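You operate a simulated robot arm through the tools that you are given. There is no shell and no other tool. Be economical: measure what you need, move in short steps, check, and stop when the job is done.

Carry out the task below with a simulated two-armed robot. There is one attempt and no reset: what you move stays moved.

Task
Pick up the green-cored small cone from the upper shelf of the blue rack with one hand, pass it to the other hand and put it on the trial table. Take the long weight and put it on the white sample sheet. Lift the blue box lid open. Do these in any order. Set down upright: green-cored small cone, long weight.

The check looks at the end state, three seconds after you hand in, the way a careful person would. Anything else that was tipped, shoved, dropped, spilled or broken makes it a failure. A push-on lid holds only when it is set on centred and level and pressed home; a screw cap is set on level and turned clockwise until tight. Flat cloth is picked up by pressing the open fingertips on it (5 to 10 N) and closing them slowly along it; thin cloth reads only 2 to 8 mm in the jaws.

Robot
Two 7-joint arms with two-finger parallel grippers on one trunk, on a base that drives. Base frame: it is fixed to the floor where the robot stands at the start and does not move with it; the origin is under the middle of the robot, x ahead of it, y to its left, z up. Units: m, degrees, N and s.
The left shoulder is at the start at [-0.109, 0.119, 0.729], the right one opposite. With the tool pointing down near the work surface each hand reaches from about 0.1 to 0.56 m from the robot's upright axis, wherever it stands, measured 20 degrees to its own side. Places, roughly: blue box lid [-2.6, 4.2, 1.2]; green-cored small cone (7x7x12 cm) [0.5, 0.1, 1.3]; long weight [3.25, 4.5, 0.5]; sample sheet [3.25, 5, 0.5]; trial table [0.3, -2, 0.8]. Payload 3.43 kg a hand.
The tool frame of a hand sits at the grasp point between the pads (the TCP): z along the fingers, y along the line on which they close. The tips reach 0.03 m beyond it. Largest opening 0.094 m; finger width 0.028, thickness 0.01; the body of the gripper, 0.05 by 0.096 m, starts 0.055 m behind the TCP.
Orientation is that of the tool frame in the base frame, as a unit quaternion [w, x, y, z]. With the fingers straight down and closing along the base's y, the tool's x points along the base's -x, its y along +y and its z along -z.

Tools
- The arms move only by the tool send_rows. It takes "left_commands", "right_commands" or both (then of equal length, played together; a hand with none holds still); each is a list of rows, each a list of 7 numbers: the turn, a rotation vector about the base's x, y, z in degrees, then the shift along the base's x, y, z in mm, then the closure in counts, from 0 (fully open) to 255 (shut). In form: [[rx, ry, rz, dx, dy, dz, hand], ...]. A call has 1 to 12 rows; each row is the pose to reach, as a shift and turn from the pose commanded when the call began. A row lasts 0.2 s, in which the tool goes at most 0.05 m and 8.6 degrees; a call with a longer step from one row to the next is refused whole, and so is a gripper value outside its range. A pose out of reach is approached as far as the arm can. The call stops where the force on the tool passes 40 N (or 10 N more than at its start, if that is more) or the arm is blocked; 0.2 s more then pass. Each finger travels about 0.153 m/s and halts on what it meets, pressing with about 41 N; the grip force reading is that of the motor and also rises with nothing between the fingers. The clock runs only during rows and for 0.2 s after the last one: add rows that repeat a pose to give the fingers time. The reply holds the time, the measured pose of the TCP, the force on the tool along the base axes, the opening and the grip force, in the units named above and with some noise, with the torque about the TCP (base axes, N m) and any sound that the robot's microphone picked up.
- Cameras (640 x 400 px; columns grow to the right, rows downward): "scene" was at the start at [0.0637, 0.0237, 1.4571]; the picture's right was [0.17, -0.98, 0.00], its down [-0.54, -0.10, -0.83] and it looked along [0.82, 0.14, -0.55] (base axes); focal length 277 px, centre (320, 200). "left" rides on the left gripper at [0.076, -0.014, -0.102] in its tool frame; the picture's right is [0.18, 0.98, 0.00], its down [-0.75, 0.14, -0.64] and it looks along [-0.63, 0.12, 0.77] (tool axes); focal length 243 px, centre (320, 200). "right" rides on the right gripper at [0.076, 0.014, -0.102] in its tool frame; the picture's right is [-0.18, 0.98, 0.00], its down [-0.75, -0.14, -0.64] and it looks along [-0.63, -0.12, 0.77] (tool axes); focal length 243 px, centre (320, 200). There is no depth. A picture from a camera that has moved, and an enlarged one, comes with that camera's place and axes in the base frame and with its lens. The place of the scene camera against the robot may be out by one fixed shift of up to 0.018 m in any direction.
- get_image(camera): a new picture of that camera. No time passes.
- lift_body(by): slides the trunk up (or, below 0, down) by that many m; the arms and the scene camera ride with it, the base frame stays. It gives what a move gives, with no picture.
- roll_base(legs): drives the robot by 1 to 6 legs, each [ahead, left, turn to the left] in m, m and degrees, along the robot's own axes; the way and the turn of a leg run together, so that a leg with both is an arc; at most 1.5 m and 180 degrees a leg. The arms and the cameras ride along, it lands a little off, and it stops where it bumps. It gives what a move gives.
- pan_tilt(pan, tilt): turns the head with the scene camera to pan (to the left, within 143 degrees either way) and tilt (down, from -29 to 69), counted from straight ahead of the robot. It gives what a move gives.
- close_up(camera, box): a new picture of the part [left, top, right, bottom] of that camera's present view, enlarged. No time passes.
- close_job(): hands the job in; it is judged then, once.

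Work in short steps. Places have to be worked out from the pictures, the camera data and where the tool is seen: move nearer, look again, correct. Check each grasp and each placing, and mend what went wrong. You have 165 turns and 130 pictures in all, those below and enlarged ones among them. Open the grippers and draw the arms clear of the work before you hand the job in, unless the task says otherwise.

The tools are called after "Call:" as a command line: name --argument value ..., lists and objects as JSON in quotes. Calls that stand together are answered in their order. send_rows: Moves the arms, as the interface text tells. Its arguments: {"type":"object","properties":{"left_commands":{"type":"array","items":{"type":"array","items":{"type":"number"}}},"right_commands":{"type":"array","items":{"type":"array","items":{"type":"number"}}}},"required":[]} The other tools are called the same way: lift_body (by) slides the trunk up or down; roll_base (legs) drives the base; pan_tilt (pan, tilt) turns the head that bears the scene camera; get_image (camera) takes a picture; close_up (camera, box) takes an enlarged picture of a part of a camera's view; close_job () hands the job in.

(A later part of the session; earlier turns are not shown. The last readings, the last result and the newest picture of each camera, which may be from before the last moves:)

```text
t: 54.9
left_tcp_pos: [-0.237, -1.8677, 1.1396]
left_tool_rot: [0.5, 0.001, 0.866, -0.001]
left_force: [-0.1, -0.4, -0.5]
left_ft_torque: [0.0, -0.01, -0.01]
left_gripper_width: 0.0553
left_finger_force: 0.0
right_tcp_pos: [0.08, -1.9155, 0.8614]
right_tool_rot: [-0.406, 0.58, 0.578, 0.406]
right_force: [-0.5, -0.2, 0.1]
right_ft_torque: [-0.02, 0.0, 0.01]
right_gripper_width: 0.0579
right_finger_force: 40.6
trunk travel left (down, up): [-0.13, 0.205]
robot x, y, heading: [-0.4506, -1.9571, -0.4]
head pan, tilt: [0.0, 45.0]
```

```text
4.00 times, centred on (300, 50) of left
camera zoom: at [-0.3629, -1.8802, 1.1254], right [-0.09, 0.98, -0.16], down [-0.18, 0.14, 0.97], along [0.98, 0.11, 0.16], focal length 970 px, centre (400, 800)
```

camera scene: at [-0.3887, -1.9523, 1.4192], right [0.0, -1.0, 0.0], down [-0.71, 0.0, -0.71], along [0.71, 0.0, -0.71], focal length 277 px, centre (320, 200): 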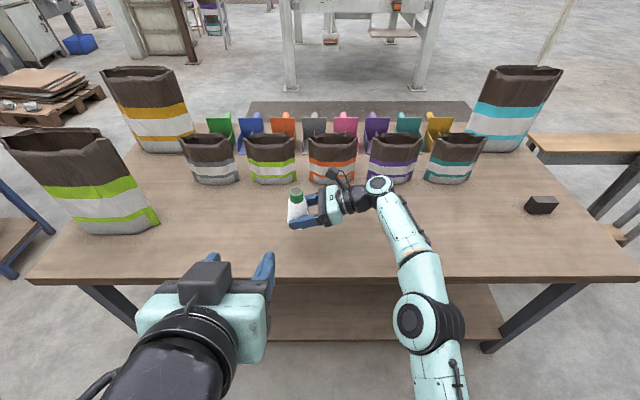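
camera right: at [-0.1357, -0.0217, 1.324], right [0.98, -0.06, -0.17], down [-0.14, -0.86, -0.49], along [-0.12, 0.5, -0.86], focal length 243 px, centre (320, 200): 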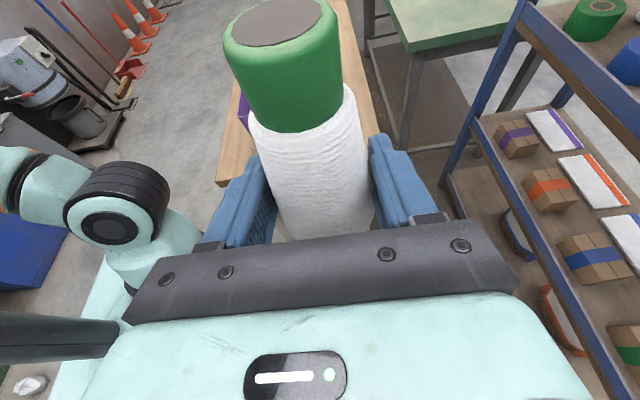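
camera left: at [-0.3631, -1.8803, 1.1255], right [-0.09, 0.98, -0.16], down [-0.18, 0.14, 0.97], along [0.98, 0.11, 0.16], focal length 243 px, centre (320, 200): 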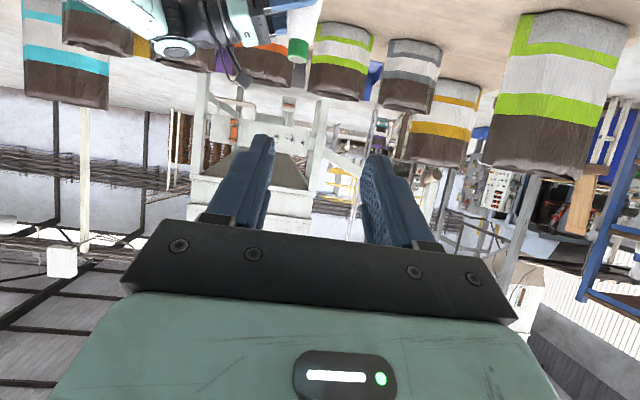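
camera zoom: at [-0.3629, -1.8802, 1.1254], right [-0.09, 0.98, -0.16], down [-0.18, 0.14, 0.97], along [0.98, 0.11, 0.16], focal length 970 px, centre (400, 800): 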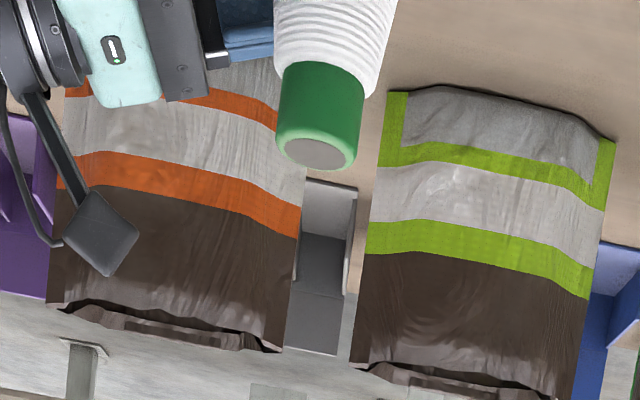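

The cone hangs upright just above the table. I'll lower on in small steps and watch the force.

Call:
send_rows --right_commands '[[0, 0, 0, 0, 0, -5, 255], [0, 0, 0, 0, 0, -10, 255], [0, 0, 0, 0, 0, -15, 255], [0, 0, 0, 0, 0, -18, 255]]'

Call:
close_up --camera "scene" --box '[240, 150, 400, 250]'

```text
t: 55.9
left_tcp_pos: [-0.2359, -1.8676, 1.1393]
left_tool_rot: [0.5, 0.002, 0.866, -0.002]
left_force: [-0.3, -0.1, -0.5]
left_ft_torque: [-0.02, 0.0, -0.01]
left_gripper_width: 0.0554
left_finger_force: 0.1
right_tcp_pos: [0.0801, -1.9155, 0.8438]
right_tool_rot: [-0.406, 0.58, 0.578, 0.406]
right_force: [0.0, 0.3, 0.1]
right_ft_torque: [-0.03, -0.02, -0.02]
right_gripper_width: 0.0576
right_finger_force: 41.1
trunk travel left (down, up): [-0.13, 0.205]
robot x, y, heading: [-0.4512, -1.9617, -0.4]
head pan, tilt: [0.0, 45.0]
```

```text
4.00 times, centred on (320, 200) of scene
camera zoom: at [-0.3885, -1.9521, 1.4192], right [0.0, -1.0, 0.0], down [-0.71, 0.0, -0.71], along [0.71, 0.0, -0.71], focal length 1109 px, centre (320, 200)
```

zoom: 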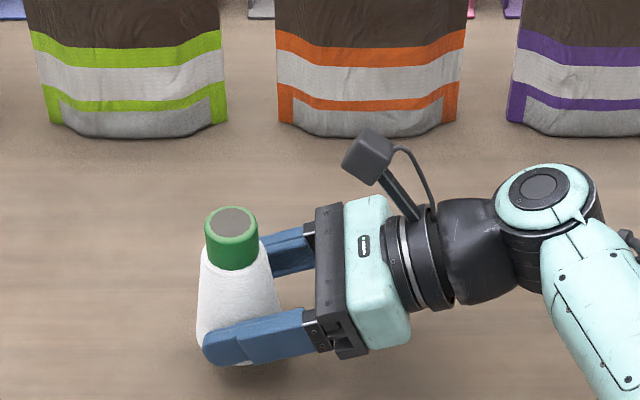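

Still no contact. I continue down in 4 mm rows.

Call:
send_rows --right_commands '[[0, 0, 0, 0, 0, -4, 255], [0, 0, 0, 0, 0, -8, 255], [0, 0, 0, 0, 0, -11, 255]]'

```text
t: 56.7
left_tcp_pos: [-0.2361, -1.8668, 1.14]
left_tool_rot: [0.5, 0.002, 0.866, -0.001]
left_force: [-0.5, 0.2, -0.9]
left_ft_torque: [0.0, 0.01, 0.0]
left_gripper_width: 0.0553
left_finger_force: 0.1
right_tcp_pos: [0.0794, -1.9155, 0.833]
right_tool_rot: [-0.405, 0.58, 0.579, 0.405]
right_force: [0.1, -0.3, -0.5]
right_ft_torque: [0.01, -0.01, -0.02]
right_gripper_width: 0.0579
right_finger_force: 41.1
trunk travel left (down, up): [-0.13, 0.205]
robot x, y, heading: [-0.4504, -1.9622, -0.1]
head pan, tilt: [0.0, 45.0]
```

Call:
send_rows --right_commands '[[0, 0, 0, 0, 0, -3, 255], [0, 0, 0, 0, 0, -6, 255]]'

Call:
close_up --camera "scene" --box '[260, 180, 350, 250]'

Call:
get_image --camera "right"

```text
t: 57.3
left_tcp_pos: [-0.2358, -1.8669, 1.1395]
left_tool_rot: [0.5, 0.001, 0.866, -0.001]
left_force: [0.5, 1.0, 0.2]
left_ft_torque: [-0.01, 0.03, 0.0]
left_gripper_width: 0.0553
left_finger_force: 0.1
right_tcp_pos: [0.0794, -1.9155, 0.8269]
right_tool_rot: [-0.407, 0.579, 0.579, 0.404]
right_force: [-0.4, 0.3, 0.4]
right_ft_torque: [-0.04, -0.01, 0.01]
right_gripper_width: 0.0577
right_finger_force: 41.4
trunk travel left (down, up): [-0.13, 0.205]
robot x, y, heading: [-0.4488, -1.9593, -0.1]
head pan, tilt: [0.0, 45.0]
```

```text
5.71 times, centred on (305, 215) of scene
camera zoom: at [-0.3885, -1.9521, 1.4192], right [0.0, -1.0, 0.0], down [-0.71, 0.0, -0.71], along [0.71, 0.0, -0.71], focal length 1584 px, centre (406, 114)
```

zoom: 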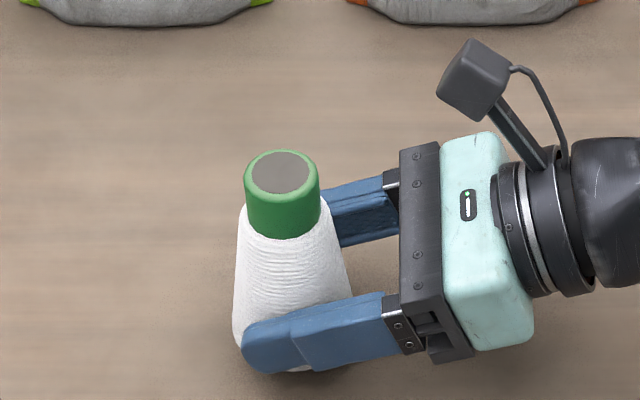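

```text
93 pictures are left
camera right: at [0.0933, -1.985, 0.9339], right [0.98, -0.06, -0.18], down [-0.14, -0.86, -0.49], along [-0.12, 0.51, -0.85], focal length 243 px, centre (320, 200)
```

right: 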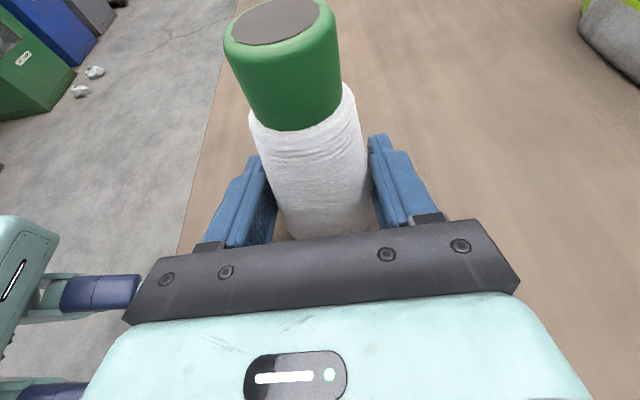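

Call:
send_rows --right_commands '[[0, 0, 0, 0, 0, -3, 255], [0, 0, 0, 0, 0, -6, 255]]'

```text
t: 57.9
left_tcp_pos: [-0.2359, -1.8671, 1.1401]
left_tool_rot: [0.5, 0.001, 0.866, -0.001]
left_force: [0.0, -0.4, -0.2]
left_ft_torque: [0.0, 0.03, 0.0]
left_gripper_width: 0.0554
left_finger_force: 0.0
right_tcp_pos: [0.0794, -1.9156, 0.8202]
right_tool_rot: [-0.406, 0.58, 0.578, 0.406]
right_force: [0.3, 0.1, -0.1]
right_ft_torque: [-0.04, -0.02, 0.01]
right_gripper_width: 0.0579
right_finger_force: 40.8
trunk travel left (down, up): [-0.13, 0.205]
robot x, y, heading: [-0.4511, -1.9619, -0.1]
head pan, tilt: [0.0, 45.0]
```

Call:
send_rows --right_commands '[[0, 0, 0, 0, 0, -3, 255], [0, 0, 0, 0, 0, -6, 255]]'

Call:
close_up --camera "left" --box '[220, 0, 380, 60]'

```text
t: 58.5
left_tcp_pos: [-0.2368, -1.868, 1.1404]
left_tool_rot: [0.5, 0.003, 0.866, -0.002]
left_force: [0.2, 0.7, 0.2]
left_ft_torque: [0.02, -0.02, 0.0]
left_gripper_width: 0.0554
left_finger_force: 0.0
right_tcp_pos: [0.0778, -1.9166, 0.821]
right_tool_rot: [-0.406, 0.577, 0.578, 0.409]
right_force: [1.4, -3.2, 17.1]
right_ft_torque: [0.32, -0.3, -0.03]
right_gripper_width: 0.0577
right_finger_force: 40.6
trunk travel left (down, up): [-0.13, 0.205]
robot x, y, heading: [-0.4486, -1.9612, -0.1]
head pan, tilt: [0.0, 45.0]
```

```text
4.00 times, centred on (300, 30) of left
camera zoom: at [-0.364, -1.8806, 1.1257], right [-0.09, 0.98, -0.16], down [-0.18, 0.14, 0.97], along [0.98, 0.11, 0.16], focal length 970 px, centre (400, 880)
```

zoom: 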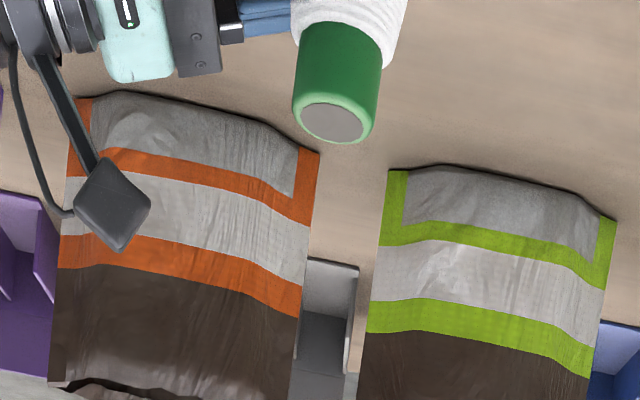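

Contact with 17 N. I'll ease up 4 mm, open slowly, and withdraw along the finger axis.

Call:
send_rows --right_commands '[[0, 0, 0, 0, 0, 4, 255], [0, 0, 0, 0, 0, 4, 200], [0, 0, 0, 0, 0, 4, 120], [0, 0, 0, 0, 0, 4, 60], [0, 0, 0, 0, 0, 4, 0], [0, 0, 0, 0, 0, 4, 0]]'

Call:
get_image --camera "right"

```text
t: 59.9
left_tcp_pos: [-0.2355, -1.866, 1.1397]
left_tool_rot: [0.5, 0.002, 0.866, -0.001]
left_force: [-0.1, 0.1, 0.4]
left_ft_torque: [0.02, -0.01, -0.01]
left_gripper_width: 0.0552
left_finger_force: 0.1
right_tcp_pos: [0.0791, -1.9158, 0.819]
right_tool_rot: [-0.406, 0.58, 0.578, 0.406]
right_force: [-0.3, 0.3, 0.0]
right_ft_torque: [0.01, -0.01, 0.02]
right_gripper_width: 0.094
right_finger_force: 0.0
trunk travel left (down, up): [-0.13, 0.205]
robot x, y, heading: [-0.4495, -1.9576, -0.4]
head pan, tilt: [0.0, 45.0]
```

```text
91 pictures are left
camera right: at [0.0932, -1.985, 0.9262], right [0.98, -0.06, -0.18], down [-0.14, -0.86, -0.49], along [-0.12, 0.5, -0.85], focal length 243 px, centre (320, 200)
```

right: 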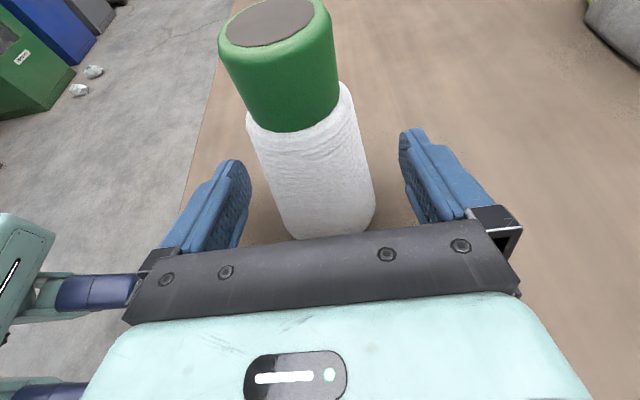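

Released and standing. I'll withdraw the right hand along its axis, then up and check.

Call:
send_rows --right_commands '[[0, 0, 0, 0, -19, 7, 0], [0, 0, 0, 0, -47, 17, 0], [0, 0, 0, 0, -80, 30, 0], [0, 0, 0, 0, -110, 60, 0], [0, 0, 0, -20, -130, 100, 0], [0, 0, 0, -60, -150, 130, 0], [0, 0, 0, -100, -160, 160, 0], [0, 0, 0, -140, -165, 190, 0], [0, 0, 0, -180, -165, 220, 0], [0, 0, 0, -220, -165, 250, 0]]'

Call:
get_image --camera "scene"

```text
refused: row 6 steps farther than a row can; nothing moved
```

```text
90 pictures are left
camera scene: at [-0.3887, -1.9521, 1.4192], right [0.0, -1.0, 0.0], down [-0.71, 0.0, -0.71], along [0.71, 0.0, -0.71], focal length 277 px, centre (320, 200)
```

scene: 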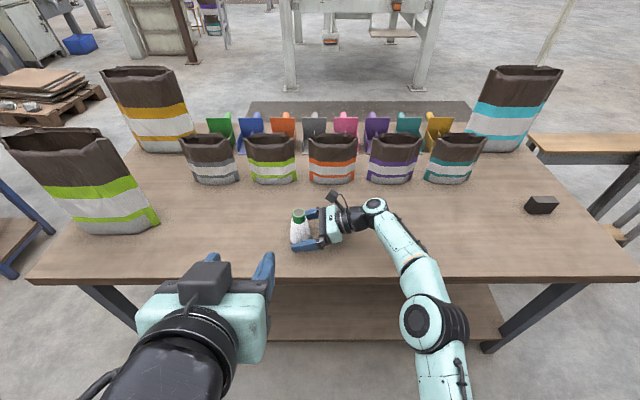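

Call:
send_rows --right_commands '[[0, 0, 0, 0, -19, 7, 0], [0, 0, 0, 0, -47, 17, 0], [0, 0, 0, 0, -80, 30, 0], [0, 0, 0, 0, -110, 60, 0], [0, 0, 0, -20, -120, 95, 0], [0, 0, 0, -50, -130, 125, 0], [0, 0, 0, -80, -140, 155, 0], [0, 0, 0, -110, -145, 185, 0], [0, 0, 0, -145, -145, 215, 0], [0, 0, 0, -180, -145, 240, 0], [0, 0, 0, -220, -145, 260, 0]]'

Call:
get_image --camera "scene"

```text
t: 62.3
left_tcp_pos: [-0.2376, -1.8669, 1.1406]
left_tool_rot: [0.5, 0.002, 0.866, -0.001]
left_force: [0.5, -0.5, 0.4]
left_ft_torque: [0.0, 0.0, -0.04]
left_gripper_width: 0.0553
left_finger_force: 0.1
right_tcp_pos: [-0.1414, -2.0585, 1.0792]
right_tool_rot: [-0.407, 0.58, 0.578, 0.405]
right_force: [-0.4, 0.0, -0.2]
right_ft_torque: [-0.05, 0.01, 0.01]
right_gripper_width: 0.094
right_finger_force: 0.1
trunk travel left (down, up): [-0.13, 0.205]
robot x, y, heading: [-0.4498, -1.9613, -0.3]
head pan, tilt: [0.0, 45.0]
```

```text
89 pictures are left
camera scene: at [-0.3898, -1.9519, 1.4193], right [0.0, -1.0, 0.0], down [-0.71, 0.0, -0.71], along [0.71, 0.0, -0.71], focal length 277 px, centre (320, 200)
```

scene: 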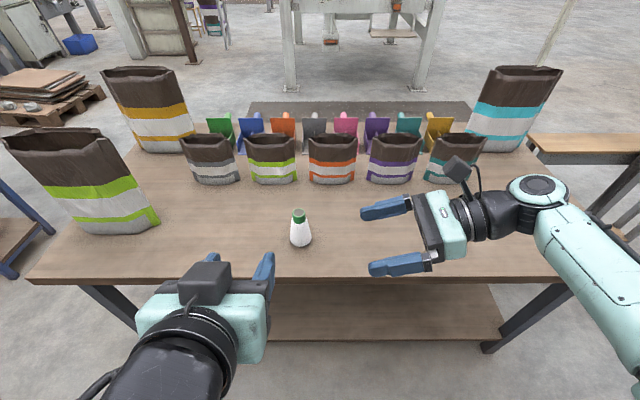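

The cone stands upright on the trial table. Next the blue box: I'll back off, turn left, and drive up the corridor between tables and wall.

Call:
roll_base --legs '[[-0.75, 0, 0], [0, 0, 90], [1.5, 0, 0], [1.5, 0, 0]]'

Call:
pan_tilt --pan 20 --tilt 15

Call:
get_image --camera "scene"

```text
t: 84.0
left_tcp_pos: [-1.2824, 1.2131, 1.1399]
left_tool_rot: [-0.353, 0.613, -0.612, -0.354]
left_force: [0.3, -0.6, -0.8]
left_ft_torque: [0.0, -0.01, -0.04]
left_gripper_width: 0.0553
left_finger_force: 0.2
right_tcp_pos: [-1.0921, 1.3102, 1.0792]
right_tool_rot: [-0.574, 0.0, 0.819, -0.001]
right_force: [0.5, 0.0, 0.4]
right_ft_torque: [-0.01, 0.0, 0.0]
right_gripper_width: 0.0939
right_finger_force: 0.2
trunk travel left (down, up): [-0.13, 0.205]
robot x, y, heading: [-1.1887, 0.9995, 90.0]
head pan, tilt: [0.0, 45.0]
```

```text
t: 85.0
left_tcp_pos: [-1.2826, 1.2125, 1.1395]
left_tool_rot: [0.354, -0.612, 0.613, 0.353]
left_force: [-0.3, 0.1, 0.4]
left_ft_torque: [0.0, -0.05, -0.01]
left_gripper_width: 0.0551
left_finger_force: 0.1
right_tcp_pos: [-1.0925, 1.3096, 1.0802]
right_tool_rot: [-0.573, -0.002, 0.819, -0.003]
right_force: [-0.1, 0.6, -0.1]
right_ft_torque: [-0.02, 0.02, 0.0]
right_gripper_width: 0.0938
right_finger_force: 0.1
trunk travel left (down, up): [-0.13, 0.205]
robot x, y, heading: [-1.1825, 0.9973, 90.1]
head pan, tilt: [20.0, 15.0]
```

```text
88 pictures are left
camera scene: at [-1.2082, 1.0638, 1.466], right [0.94, 0.34, 0.0], down [0.09, -0.24, -0.97], along [-0.33, 0.91, -0.26], focal length 277 px, centre (320, 200)
```

scene: 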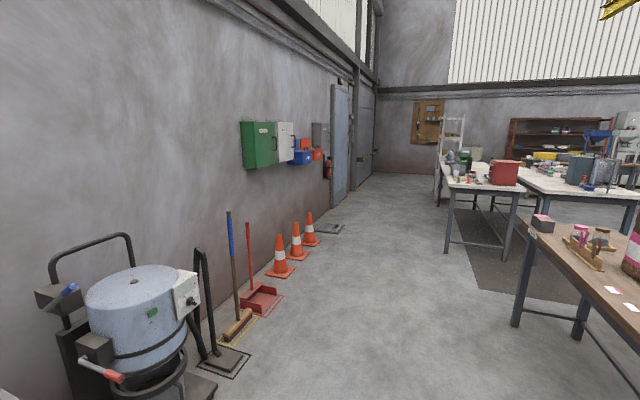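

The blue box hangs on the wall at about y 4.2, above the last traffic cone (cones at x≈−2.45). I'll drive to y≈4.2, keeping x≈−1.2, turn to face the wall and look.

Call:
roll_base --legs '[[1.5, 0, 0], [1.5, 0, 0], [0, 0, 90]]'

Call:
pan_tilt --pan 0 --tilt 25

Call:
get_image --camera "scene"

```text
t: 103.3
left_tcp_pos: [-1.4035, 3.8731, 1.1404]
left_tool_rot: [0.013, 0.866, 0.022, -0.499]
left_force: [0.8, -1.1, -0.1]
left_ft_torque: [0.01, -0.01, 0.03]
left_gripper_width: 0.0555
left_finger_force: 0.1
right_tcp_pos: [-1.5105, 4.0583, 1.0811]
right_tool_rot: [0.393, 0.595, -0.564, 0.417]
right_force: [0.4, -0.3, -0.5]
right_ft_torque: [0.0, -0.01, -0.02]
right_gripper_width: 0.0944
right_finger_force: 0.1
trunk travel left (down, up): [-0.13, 0.205]
robot x, y, heading: [-1.1963, 3.9761, -177.2]
head pan, tilt: [20.0, 15.0]
```

```text
t: 104.1
left_tcp_pos: [-1.4042, 3.8724, 1.1398]
left_tool_rot: [0.013, 0.866, 0.023, -0.5]
left_force: [0.4, 0.1, 0.6]
left_ft_torque: [0.02, -0.03, 0.02]
left_gripper_width: 0.0554
left_finger_force: 0.0
right_tcp_pos: [-1.5103, 4.0584, 1.0797]
right_tool_rot: [0.393, 0.595, -0.563, 0.418]
right_force: [-0.3, 0.2, -0.4]
right_ft_torque: [-0.01, -0.02, -0.01]
right_gripper_width: 0.0942
right_finger_force: 0.0
trunk travel left (down, up): [-0.13, 0.205]
robot x, y, heading: [-1.1937, 3.9753, -177.1]
head pan, tilt: [0.0, 25.0]
```

```text
87 pictures are left
camera scene: at [-1.243, 3.9826, 1.4498], right [-0.05, 1.0, 0.0], down [0.42, 0.02, -0.91], along [-0.91, -0.05, -0.42], focal length 277 px, centre (320, 200)
```

scene: 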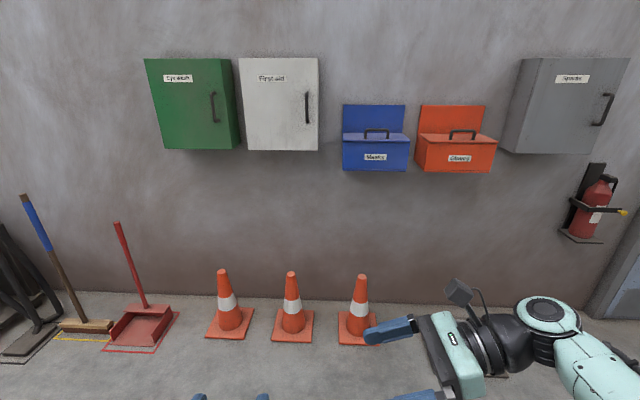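

Call:
close_up --camera "scene" --box '[320, 80, 510, 200]'

```text
3.33 times, centred on (415, 140) of scene
camera zoom: at [-1.243, 3.9826, 1.4498], right [-0.05, 1.0, 0.0], down [0.42, 0.02, -0.91], along [-0.91, -0.05, -0.42], focal length 924 px, centre (3, 400)
```

zoom: 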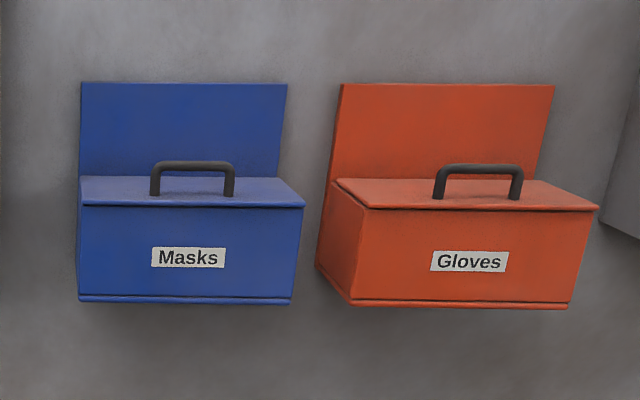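

The handle of the "Masks" lid is at about (−2.57, 4.18, 1.20) with the hinge by the wall; a traffic cone stands below. I'll look down to see my base footprint relative to the cones.

Call:
pan_tilt --pan 0 --tilt 69

Call:
get_image --camera "scene"

```text
t: 105.2
left_tcp_pos: [-1.4046, 3.8733, 1.1402]
left_tool_rot: [0.012, 0.866, 0.021, -0.5]
left_force: [-0.6, -0.7, -0.4]
left_ft_torque: [0.05, 0.01, -0.03]
left_gripper_width: 0.0551
left_finger_force: 0.1
right_tcp_pos: [-1.5109, 4.0578, 1.0794]
right_tool_rot: [0.393, 0.595, -0.563, 0.418]
right_force: [-0.2, 0.0, -0.4]
right_ft_torque: [-0.03, 0.0, -0.02]
right_gripper_width: 0.094
right_finger_force: 0.0
trunk travel left (down, up): [-0.13, 0.205]
robot x, y, heading: [-1.1962, 3.9771, -177.3]
head pan, tilt: [0.0, 68.8]
```

```text
85 pictures are left
camera scene: at [-1.2069, 3.9845, 1.3904], right [-0.05, 1.0, 0.0], down [0.93, 0.05, -0.36], along [-0.36, -0.02, -0.93], focal length 277 px, centre (320, 200)
```

scene: 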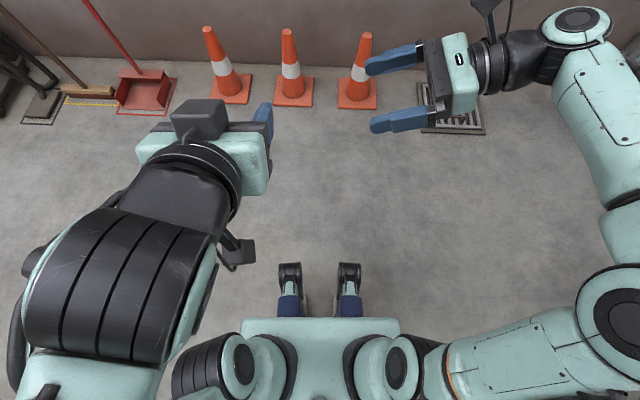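

My base front reaches only ~0.22 m ahead, so standing at x≈−2.05 stays clear of the cones (front at −2.36). I'll move the right hand aside, raise the trunk, straighten the heading and approach to x≈−1.9.

Call:
send_rows --right_commands '[[0, 0, 0, 10, 40, 0, 0], [0, 0, 0, 20, 80, 0, 0], [0, 0, 0, 30, 120, 0, 0], [0, 0, 0, 40, 150, 0, 0]]'

Call:
lift_body --by 0.19

Call:
roll_base --legs '[[0, 0, -2.8], [0.7, -0.32, 0]]'

Call:
pan_tilt --pan 5 --tilt 35

Call:
get_image --camera "scene"

```text
t: 106.2
left_tcp_pos: [-1.4034, 3.873, 1.1398]
left_tool_rot: [0.013, 0.866, 0.022, -0.5]
left_force: [0.3, 0.0, 0.0]
left_ft_torque: [-0.03, -0.01, 0.01]
left_gripper_width: 0.0553
left_finger_force: 0.1
right_tcp_pos: [-1.4686, 4.2107, 1.0798]
right_tool_rot: [0.394, 0.594, -0.564, 0.417]
right_force: [-0.4, 0.2, -0.8]
right_ft_torque: [0.01, -0.02, 0.01]
right_gripper_width: 0.094
right_finger_force: 0.0
trunk travel left (down, up): [-0.13, 0.205]
robot x, y, heading: [-1.1949, 3.9799, -177.1]
head pan, tilt: [0.0, 68.8]
```

```text
t: 108.3
left_tcp_pos: [-1.4037, 3.873, 1.329]
left_tool_rot: [0.012, 0.866, 0.022, -0.5]
left_force: [-0.1, 0.1, 0.2]
left_ft_torque: [0.04, 0.0, 0.01]
left_gripper_width: 0.0551
left_finger_force: 0.0
right_tcp_pos: [-1.4703, 4.2085, 1.2696]
right_tool_rot: [0.394, 0.594, -0.564, 0.417]
right_force: [1.0, -0.8, 0.1]
right_ft_torque: [0.01, 0.05, -0.01]
right_gripper_width: 0.0939
right_finger_force: 0.0
trunk travel left (down, up): [-0.32, 0.015]
robot x, y, heading: [-1.1979, 3.9793, -177.2]
head pan, tilt: [0.0, 68.8]
```

```text
t: 112.8
left_tcp_pos: [-2.093, 4.2141, 1.3308]
left_tool_rot: [-0.002, 0.866, -0.004, -0.5]
left_force: [-0.3, 0.9, -0.1]
left_ft_torque: [0.01, 0.01, 0.01]
left_gripper_width: 0.0554
left_finger_force: 0.0
right_tcp_pos: [-2.1406, 4.5528, 1.2705]
right_tool_rot: [-0.407, -0.577, 0.581, -0.405]
right_force: [0.7, -0.7, -0.3]
right_ft_torque: [0.02, -0.03, -0.02]
right_gripper_width: 0.094
right_finger_force: 0.1
trunk travel left (down, up): [-0.32, 0.015]
robot x, y, heading: [-1.8801, 4.3046, 179.3]
head pan, tilt: [0.0, 68.8]
```

```text
t: 113.8
left_tcp_pos: [-2.093, 4.2139, 1.3297]
left_tool_rot: [-0.003, 0.866, -0.005, -0.5]
left_force: [-0.2, -1.2, -0.8]
left_ft_torque: [0.0, 0.01, 0.02]
left_gripper_width: 0.0553
left_finger_force: 0.0
right_tcp_pos: [-2.1395, 4.5537, 1.2705]
right_tool_rot: [-0.407, -0.576, 0.582, -0.404]
right_force: [0.5, -0.2, 0.3]
right_ft_torque: [0.0, -0.02, 0.03]
right_gripper_width: 0.0938
right_finger_force: 0.1
trunk travel left (down, up): [-0.32, 0.015]
robot x, y, heading: [-1.8846, 4.303, 179.3]
head pan, tilt: [5.0, 35.0]
```

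```text
84 pictures are left
camera scene: at [-1.9098, 4.3068, 1.6285], right [-0.08, 1.0, 0.0], down [0.57, 0.04, -0.82], along [-0.82, -0.06, -0.57], focal length 277 px, centre (320, 200)
```

scene: 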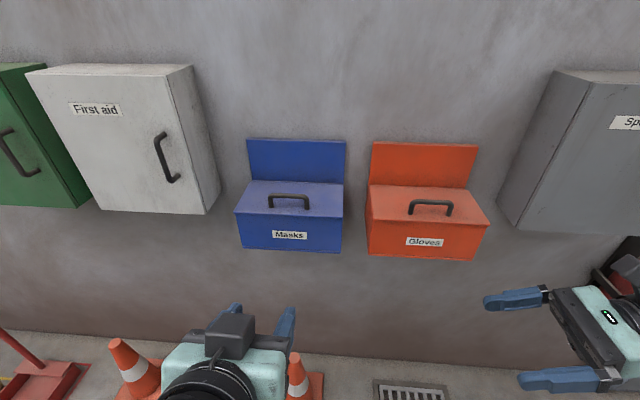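

Triangulated: lid top at z≈1.167, hinge x≈−2.665, front edge −2.489, handle bar at about (−2.515, 4.18, 1.21). I'll turn the left hand to point down with its fingers closing toward/away from the wall, to straddle the bar from above.

Call:
send_rows --left_commands '[[-3.75, -3.75, -6.5, -5, 0, 5, 55], [-7.5, -7.5, -13, -10, 0, 10, 55], [-11.25, -11.25, -19.5, -15, 0, 10, 55], [-15, -15, -26, -20, 0, 10, 55], [-18.75, -18.75, -32.5, -25, 0, 10, 55], [-22.5, -22.5, -39, -30, 0, 10, 55], [-26.25, -26.25, -45.5, -35, 0, 10, 55], [-30, -30, -52, -40, 0, 10, 55], [-33.75, -33.75, -58.5, -45, 0, 10, 55], [-37.5, -37.5, -65, -50, 0, 10, 55], [-41.25, -41.25, -71.5, -50, 0, 10, 55], [-45, -45, -78, -50, 0, 10, 55]]'

Call:
get_image --camera "scene"

```text
t: 116.4
left_tcp_pos: [-2.1492, 4.2169, 1.3345]
left_tool_rot: [-0.008, 0.76, -0.647, -0.057]
left_force: [0.2, -1.0, 0.1]
left_ft_torque: [0.02, -0.02, 0.0]
left_gripper_width: 0.0737
left_finger_force: 0.0
left hand out of reach, approached as far as the arm can: row 12
right_tcp_pos: [-2.1385, 4.5522, 1.2707]
right_tool_rot: [-0.407, -0.576, 0.582, -0.404]
right_force: [0.3, 0.1, 0.5]
right_ft_torque: [-0.01, -0.01, -0.02]
right_gripper_width: 0.0942
right_finger_force: 0.2
trunk travel left (down, up): [-0.32, 0.015]
robot x, y, heading: [-1.881, 4.304, 179.3]
head pan, tilt: [5.0, 35.0]
```

```text
83 pictures are left
camera scene: at [-1.9098, 4.3066, 1.6286], right [-0.08, 1.0, 0.0], down [0.57, 0.04, -0.82], along [-0.82, -0.06, -0.57], focal length 277 px, centre (320, 200)
```

scene: 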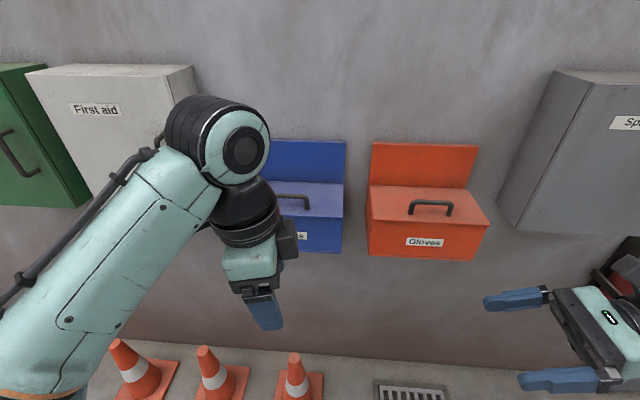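

The hand is nearly there, about 10° short in yaw (a wrist limit). I'll test here in free space whether it can pitch from down to forward in this roll, as the lid swing will need.

Call:
send_rows --left_commands '[[0, 8, 0, 0, 0, 0, 55], [0, 16, 0, 0, 0, 0, 55], [0, 24, 0, 0, 0, 0, 55], [0, 32, 0, 0, 0, 0, 55], [0, 40, 0, 0, 0, 0, 55], [0, 48, 0, 0, 0, 0, 55], [0, 56, 0, 0, 0, 0, 55], [0, 64, 0, 0, 0, 0, 55], [0, 72, 0, 0, 0, 0, 55], [0, 80, 0, 0, 0, 0, 55]]'

```text
t: 118.6
left_tcp_pos: [-2.148, 4.2167, 1.3339]
left_tool_rot: [0.408, 0.545, -0.502, -0.534]
left_force: [-0.2, 0.1, 0.4]
left_ft_torque: [0.01, 0.03, -0.01]
left_gripper_width: 0.0735
left_finger_force: 0.1
right_tcp_pos: [-2.1388, 4.553, 1.2704]
right_tool_rot: [-0.407, -0.577, 0.581, -0.405]
right_force: [0.4, -0.2, 0.6]
right_ft_torque: [0.02, 0.01, 0.04]
right_gripper_width: 0.0937
right_finger_force: 0.2
trunk travel left (down, up): [-0.32, 0.015]
robot x, y, heading: [-1.879, 4.3069, 179.1]
head pan, tilt: [5.0, 35.0]
```

The full pitch is reachable in this roll. I'll drive the last 0.17 m toward the box, then level the roll and pitch the hand to ~75° down above the handle.

Call:
roll_base --legs '[[0.165, 0, 0.7]]'

Call:
send_rows --left_commands '[[-4.7, 2.8, 2.6, 0, 0, 0, 110], [-9.5, 5.6, 5.2, 0, -10, 0, 110]]'

Call:
get_image --camera "left"

Call:
get_image --camera "scene"

```text
t: 120.0
left_tcp_pos: [-2.3077, 4.2135, 1.334]
left_tool_rot: [0.412, 0.548, -0.498, -0.531]
left_force: [-0.6, 0.0, 0.4]
left_ft_torque: [0.02, 0.03, 0.06]
left_gripper_width: 0.0735
left_finger_force: 0.1
right_tcp_pos: [-2.3029, 4.5498, 1.2699]
right_tool_rot: [0.404, 0.58, -0.578, 0.407]
right_force: [0.1, -0.7, -0.3]
right_ft_torque: [0.04, 0.01, -0.03]
right_gripper_width: 0.0943
right_finger_force: 0.1
trunk travel left (down, up): [-0.32, 0.015]
robot x, y, heading: [-2.041, 4.31, -180.4]
head pan, tilt: [5.0, 35.0]
```

```text
t: 120.6
left_tcp_pos: [-2.3092, 4.2041, 1.3338]
left_tool_rot: [0.503, 0.508, -0.493, -0.495]
left_force: [0.9, 0.2, 0.3]
left_ft_torque: [0.01, 0.01, -0.01]
left_gripper_width: 0.0537
left_finger_force: 0.0
right_tcp_pos: [-2.3049, 4.5501, 1.271]
right_tool_rot: [0.404, 0.58, -0.579, 0.407]
right_force: [0.3, -1.0, 0.8]
right_ft_torque: [-0.03, -0.01, -0.02]
right_gripper_width: 0.0941
right_finger_force: 0.0
trunk travel left (down, up): [-0.32, 0.015]
robot x, y, heading: [-2.0361, 4.3079, -180.1]
head pan, tilt: [5.0, 35.0]
```

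```text
82 pictures are left
camera left: at [-2.2047, 4.1305, 1.3199], right [0.0, -0.19, 0.98], down [0.62, 0.77, 0.15], along [-0.78, 0.61, 0.12], focal length 243 px, centre (320, 200)
```

left: 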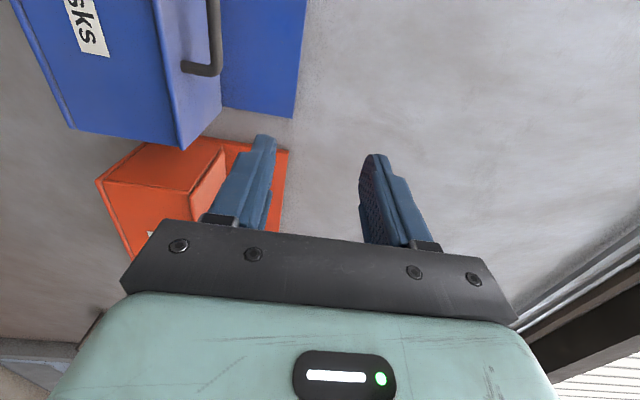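

```text
81 pictures are left
camera scene: at [-2.0718, 4.3068, 1.6286], right [-0.09, 1.0, 0.0], down [0.57, 0.05, -0.82], along [-0.82, -0.07, -0.57], focal length 277 px, centre (320, 200)
```

scene: 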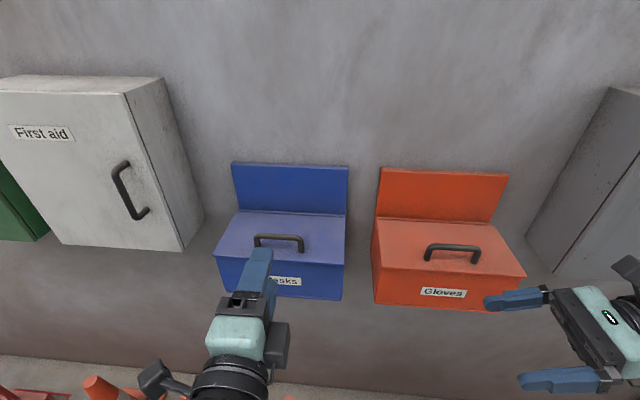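

Both cameras agree: bar at about (−2.514, 4.179, 1.212). As the lid opens the handle turns toward the wall, so the left hand will lift it to ~45° pitching down, and the right hand will then push the lid from below. First I turn the right hand to point forward and close it.

Call:
send_rows --right_commands '[[0, 0, -8.2, 10, 0, 0, 60], [0, 0, -16.4, 20, 0, 0, 120], [0, 0, -24.6, 30, 0, 0, 255], [0, 0, -32.8, 30, 0, 0, 255], [0, 0, -41, 30, 0, 0, 255], [0, 0, -49.2, 30, 0, 0, 255], [0, 0, -57.4, 30, 0, 0, 255], [0, 0, -65.6, 30, 0, 0, 255], [0, 0, -73.8, 30, 0, 0, 255], [0, 0, -82, 30, 0, 0, 255], [0, 0, -90, 30, 0, 0, 255]]'

Call:
get_image --camera "scene"

```text
t: 123.0
left_tcp_pos: [-2.3097, 4.204, 1.3343]
left_tool_rot: [0.504, 0.508, -0.494, -0.494]
left_force: [-0.5, 0.5, -1.0]
left_ft_torque: [0.0, -0.02, -0.02]
left_gripper_width: 0.0533
left_finger_force: 0.0
right_tcp_pos: [-2.2737, 4.5511, 1.2699]
right_tool_rot: [-0.574, 0.0, 0.819, -0.001]
right_force: [0.7, -0.2, 0.1]
right_ft_torque: [0.02, -0.04, -0.06]
right_gripper_width: 0.0
right_finger_force: 32.8
trunk travel left (down, up): [-0.32, 0.015]
robot x, y, heading: [-2.0398, 4.3049, -180.0]
head pan, tilt: [5.0, 35.0]
```

```text
80 pictures are left
camera scene: at [-2.0716, 4.3059, 1.6286], right [-0.09, 1.0, 0.0], down [0.57, 0.05, -0.82], along [-0.82, -0.07, -0.57], focal length 277 px, centre (320, 200)
```

scene: 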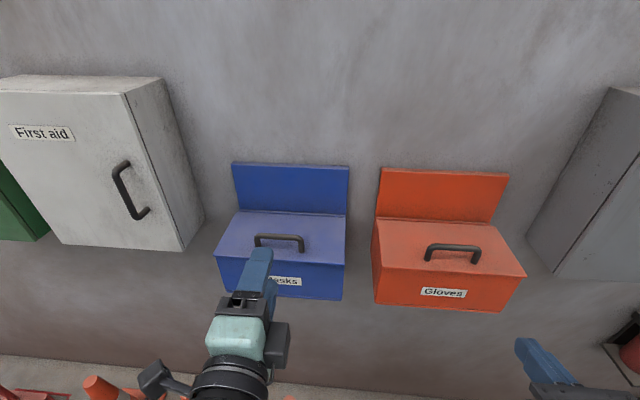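

The right hand is ready. Now the left hand goes to just in front of the bar at z 1.212 with a 35 mm opening.

Call:
send_rows --left_commands '[[0, 0, 0, -5, -6, -40, 160], [0, 0, 0, -20, -12, -80, 160], [0, 0, 0, -50, -18, -115, 160], [0, 0, 0, -85, -24, -122, 160], [0, 0, 0, -110, -24, -122, 160]]'

Call:
get_image --camera "left"

Call:
close_up --camera "scene" --box '[200, 150, 400, 275]'

```text
t: 124.2
left_tcp_pos: [-2.4189, 4.1808, 1.2107]
left_tool_rot: [0.503, 0.508, -0.494, -0.495]
left_force: [0.4, -0.2, 0.5]
left_ft_torque: [-0.01, 0.02, -0.04]
left_gripper_width: 0.0352
left_finger_force: 0.0
left hand out of reach, approached as far as the arm can: row 3
right_tcp_pos: [-2.2748, 4.5518, 1.2699]
right_tool_rot: [-0.573, -0.001, 0.819, -0.002]
right_force: [-0.4, 0.3, -0.3]
right_ft_torque: [0.05, -0.04, 0.01]
right_gripper_width: 0.0002
right_finger_force: 33.1
trunk travel left (down, up): [-0.32, 0.015]
robot x, y, heading: [-2.0417, 4.3046, -179.8]
head pan, tilt: [5.0, 35.0]
```

```text
79 pictures are left
camera left: at [-2.3146, 4.1064, 1.1968], right [0.0, -0.19, 0.98], down [0.62, 0.77, 0.15], along [-0.78, 0.61, 0.12], focal length 243 px, centre (320, 200)
```

left: 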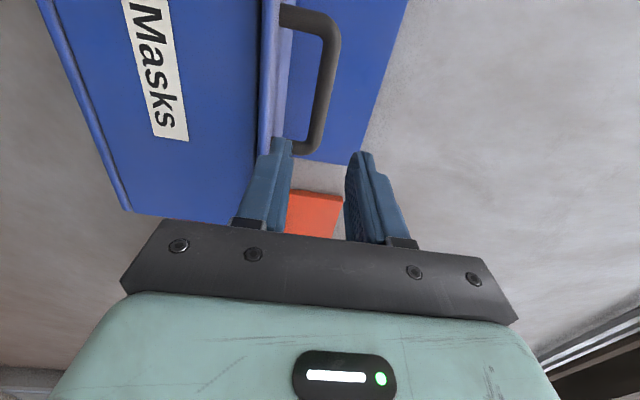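

```text
3.20 times, centred on (300, 212) of scene
camera zoom: at [-2.0725, 4.3075, 1.6286], right [-0.09, 1.0, 0.0], down [0.57, 0.05, -0.82], along [-0.82, -0.07, -0.57], focal length 887 px, centre (384, 160)
```

zoom: 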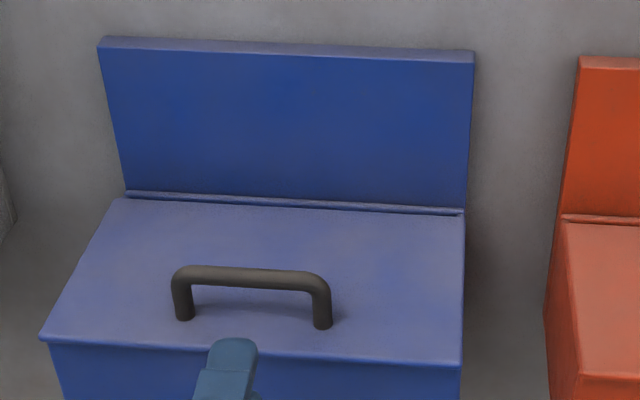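

The bar is level with the TCP (z≈1.210) and the lower finger has ~11 mm clearance over the lid. I slide in and close on the bar.

Call:
send_rows --left_commands '[[0, 0, 0, -25, 0, 0, 160], [0, 0, 0, -50, 0, 0, 160], [0, 0, 0, -70, 0, 0, 160], [0, 0, 0, -83, 0, 0, 160]]'

Call:
get_image --camera "left"

```text
t: 125.2
left_tcp_pos: [-2.5027, 4.1803, 1.2125]
left_tool_rot: [0.502, 0.508, -0.495, -0.495]
left_force: [-0.1, 0.3, 0.0]
left_ft_torque: [-0.01, 0.02, 0.01]
left_gripper_width: 0.0351
left_finger_force: 0.2
right_tcp_pos: [-2.2742, 4.5503, 1.2696]
right_tool_rot: [-0.574, -0.001, 0.819, -0.002]
right_force: [-0.3, -1.5, -0.3]
right_ft_torque: [-0.02, 0.01, -0.03]
right_gripper_width: 0.0
right_finger_force: 33.1
trunk travel left (down, up): [-0.32, 0.015]
robot x, y, heading: [-2.0405, 4.3052, -179.9]
head pan, tilt: [5.0, 35.0]
```

```text
77 pictures are left
camera left: at [-2.3986, 4.1066, 1.198], right [0.0, -0.19, 0.98], down [0.62, 0.77, 0.15], along [-0.78, 0.61, 0.12], focal length 243 px, centre (320, 200)
```

left: 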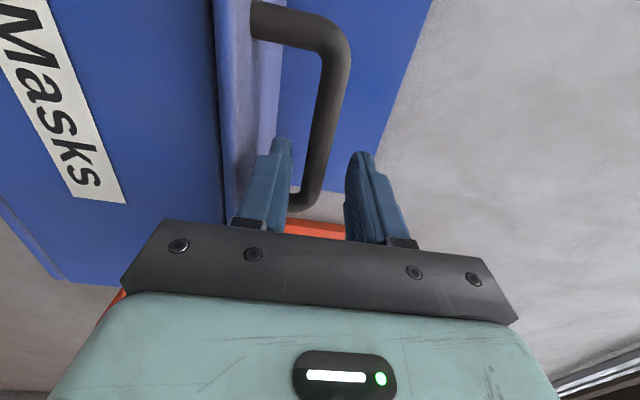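

Call:
close_up --camera "scene" --box '[230, 200, 330, 270]'

Call:
close_up --camera "left" --box '[230, 100, 400, 250]'

```text
5.71 times, centred on (280, 235) of scene
camera zoom: at [-2.0719, 4.3071, 1.6286], right [-0.09, 1.0, 0.0], down [0.57, 0.05, -0.82], along [-0.82, -0.07, -0.57], focal length 1584 px, centre (549, 0)
```

zoom: 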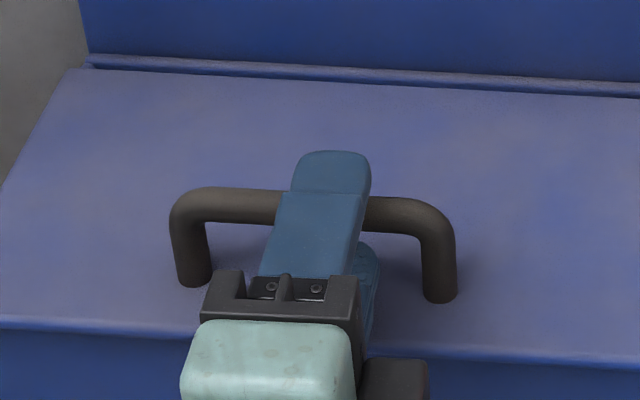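

```text
2.67 times, centred on (315, 175) of left
camera zoom: at [-2.3986, 4.1066, 1.198], right [0.0, -0.19, 0.98], down [0.62, 0.77, 0.15], along [-0.78, 0.61, 0.12], focal length 647 px, centre (333, 267)
```

zoom: 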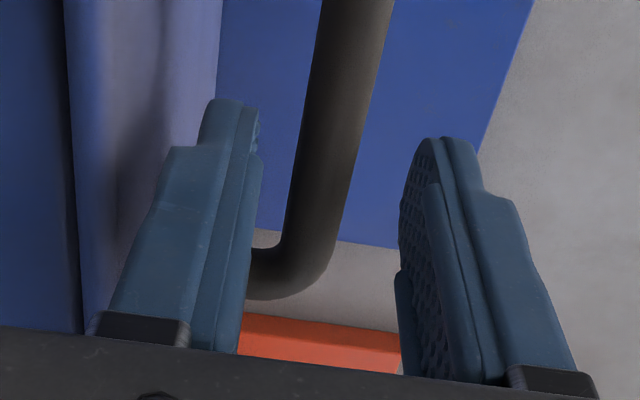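

The tips reach just past the bar. I'll go 14 mm deeper, then close on the bar.

Call:
send_rows --left_commands '[[0, 0, 0, -14, 0, 0, 160], [0, 0, 0, -14, 0, 0, 200], [0, 0, 0, -14, 0, 0, 255], [0, 0, 0, -14, 0, 0, 255]]'

Call:
close_up --camera "left" --box '[230, 100, 400, 250]'

```text
t: 126.2
left_tcp_pos: [-2.5166, 4.1794, 1.2122]
left_tool_rot: [0.503, 0.508, -0.495, -0.494]
left_force: [-3.8, -0.5, -2.6]
left_ft_torque: [-0.45, 0.01, 0.06]
left_gripper_width: 0.0136
left_finger_force: 45.0
right_tcp_pos: [-2.2736, 4.551, 1.2695]
right_tool_rot: [-0.573, -0.002, 0.819, -0.003]
right_force: [-0.4, 0.5, -0.1]
right_ft_torque: [0.01, -0.02, 0.01]
right_gripper_width: 0.0002
right_finger_force: 33.0
trunk travel left (down, up): [-0.32, 0.015]
robot x, y, heading: [-2.0417, 4.3099, -180.1]
head pan, tilt: [5.0, 35.0]
```

```text
2.67 times, centred on (315, 175) of left
camera zoom: at [-2.4126, 4.1056, 1.1974], right [0.0, -0.19, 0.98], down [0.62, 0.77, 0.15], along [-0.78, 0.61, 0.12], focal length 647 px, centre (333, 267)
```

zoom: 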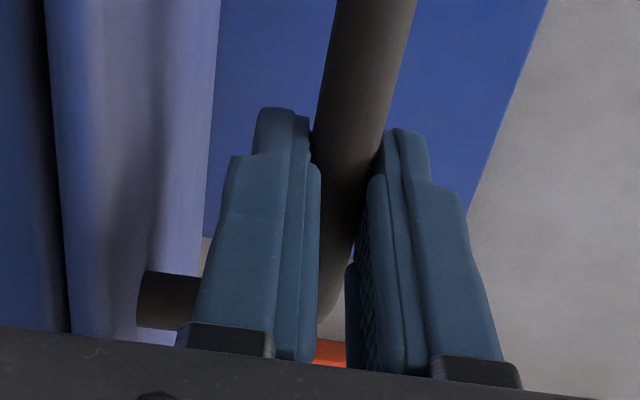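

The bar is gripped (13.6 mm). I'll swing it up about the hinge with the hand pitching along, first to 30°.

Call:
send_rows --left_commands '[[0, -7.5, 0, -7, 0, 19, 255], [0, -15, 0, -16.4, 0, 36.8, 255], [0, -22.5, 0, -28.1, 0, 53.3, 255], [0, -30, 0, -41.8, 0, 68.1, 255]]'

Call:
get_image --camera "scene"

```text
t: 127.2
left_tcp_pos: [-2.5589, 4.1794, 1.2799]
left_tool_rot: [0.357, 0.619, -0.608, -0.344]
left_force: [-6.8, 1.9, -5.9]
left_ft_torque: [-0.69, 0.15, 0.85]
left_gripper_width: 0.0134
left_finger_force: 45.3
right_tcp_pos: [-2.2755, 4.551, 1.2682]
right_tool_rot: [-0.573, -0.001, 0.82, -0.002]
right_force: [-0.8, 0.3, 0.7]
right_ft_torque: [0.0, 0.01, -0.05]
right_gripper_width: 0.0
right_finger_force: 33.1
trunk travel left (down, up): [-0.32, 0.015]
robot x, y, heading: [-2.0391, 4.3057, -180.0]
head pan, tilt: [5.0, 35.0]
```

```text
73 pictures are left
camera scene: at [-2.074, 4.3081, 1.6285], right [-0.09, 1.0, 0.0], down [0.57, 0.05, -0.82], along [-0.81, -0.07, -0.57], focal length 277 px, centre (320, 200)
```

scene: 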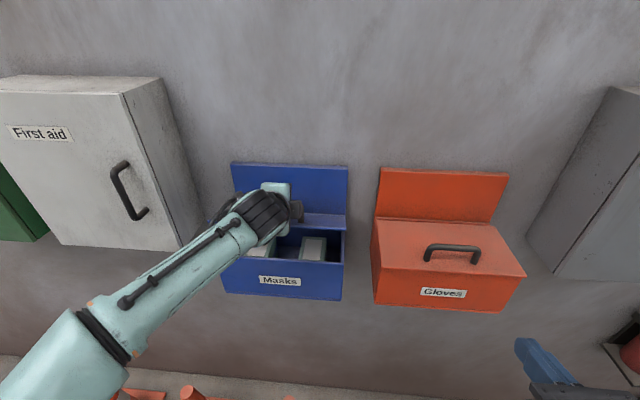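

The lid is lifting with low forces. Continue to ~60°.

Call:
send_rows --left_commands '[[0, -7.5, 0, -15.5, 0, 12.9, 255], [0, -15, 0, -32.6, 0, 23.6, 255], [0, -22.5, 0, -50.9, 0, 32, 255], [0, -30, 0, -70.2, 0, 38, 255]]'

Call:
get_image --camera "scene"

```text
t: 128.2
left_tcp_pos: [-2.5736, 4.1829, 1.2853]
left_tool_rot: [-0.194, -0.671, 0.685, 0.209]
left_force: [1.9, 16.7, 1.5]
left_ft_torque: [-0.42, -0.02, 1.63]
left_gripper_width: 0.0135
left_finger_force: 44.7
left hand out of reach, approached as far as the arm can: row 3, 4
right_tcp_pos: [-2.2728, 4.5526, 1.2701]
right_tool_rot: [-0.574, -0.001, 0.819, -0.002]
right_force: [0.3, -1.5, 0.5]
right_ft_torque: [0.01, -0.02, -0.05]
right_gripper_width: 0.0
right_finger_force: 32.6
trunk travel left (down, up): [-0.32, 0.015]
robot x, y, heading: [-2.0389, 4.3052, 180.1]
head pan, tilt: [5.0, 35.0]
stopped in row 4 (left hand): the force on the tool passed its limit at 50 N (the readings are from after the stop); the commanded pose is now the measured one
```

```text
72 pictures are left
camera scene: at [-2.0702, 4.3079, 1.6284], right [-0.09, 1.0, 0.0], down [0.57, 0.05, -0.82], along [-0.82, -0.07, -0.57], focal length 277 px, centre (320, 200)
```

scene: 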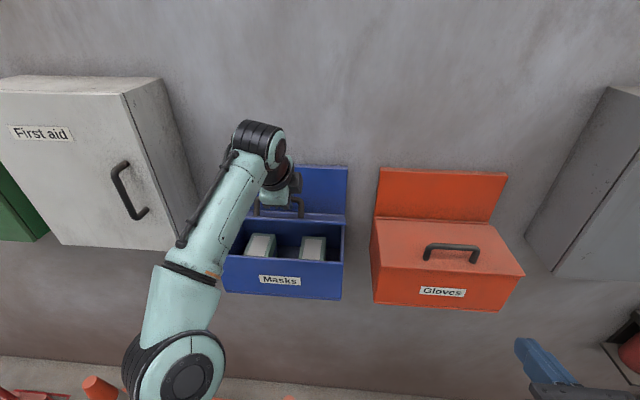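

The left arm is at its reach limit, holding the lid near 40°. Now I bring the right hand, closed and level, to just in front of the opening at y≈4.285.

Call:
send_rows --right_commands '[[0, 5, 0, 0, -40, -10, 255], [0, 10, 0, -10, -80, -20, 255], [0, 15, 0, -30, -120, -30, 255], [0, 20, 0, -50, -160, -40, 255], [0, 20, 0, -75, -200, -50, 255], [0, 20, 0, -100, -240, -55, 255], [0, 20, 0, -127, -268, -55, 255]]'

Call:
get_image --camera "right"

Call:
get_image --camera "scene"

```text
t: 129.8
left_tcp_pos: [-2.5755, 4.1804, 1.2851]
left_tool_rot: [-0.195, -0.671, 0.685, 0.206]
left_force: [1.7, 18.3, 2.4]
left_ft_torque: [0.8, -0.01, 0.6]
left_gripper_width: 0.0137
left_finger_force: 45.6
right_tcp_pos: [-2.3992, 4.2854, 1.2126]
right_tool_rot: [0.708, 0.0, -0.707, 0.002]
right_force: [-0.3, 0.2, -0.4]
right_ft_torque: [0.03, -0.03, 0.01]
right_gripper_width: 0.0001
right_finger_force: 32.6
right hand out of reach, approached as far as the arm can: row 3, 4
trunk travel left (down, up): [-0.32, 0.015]
robot x, y, heading: [-2.0423, 4.3071, 180.3]
head pan, tilt: [5.0, 35.0]
```

```text
71 pictures are left
camera right: at [-2.2967, 4.3007, 1.2898], right [0.0, 0.98, -0.19], down [0.64, -0.14, -0.75], along [-0.77, -0.12, -0.63], focal length 243 px, centre (320, 200)
```

right: 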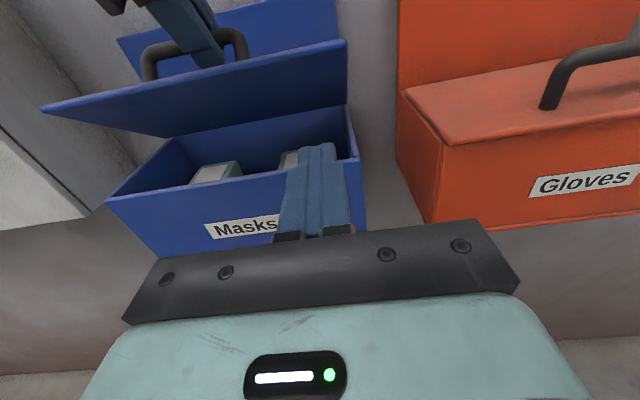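

```text
70 pictures are left
camera scene: at [-2.0707, 4.3112, 1.6286], right [-0.09, 1.0, 0.0], down [0.57, 0.05, -0.82], along [-0.82, -0.07, -0.57], focal length 277 px, centre (320, 200)
```

scene: 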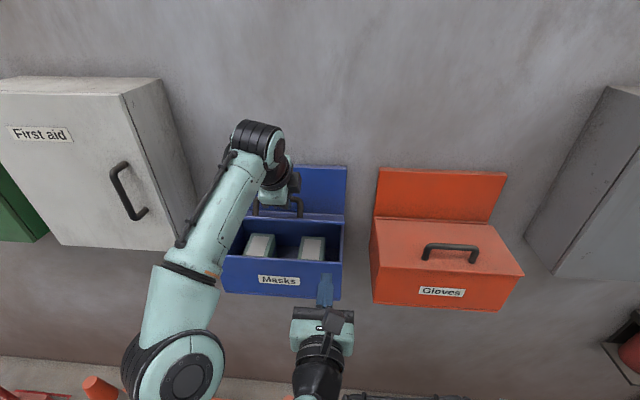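

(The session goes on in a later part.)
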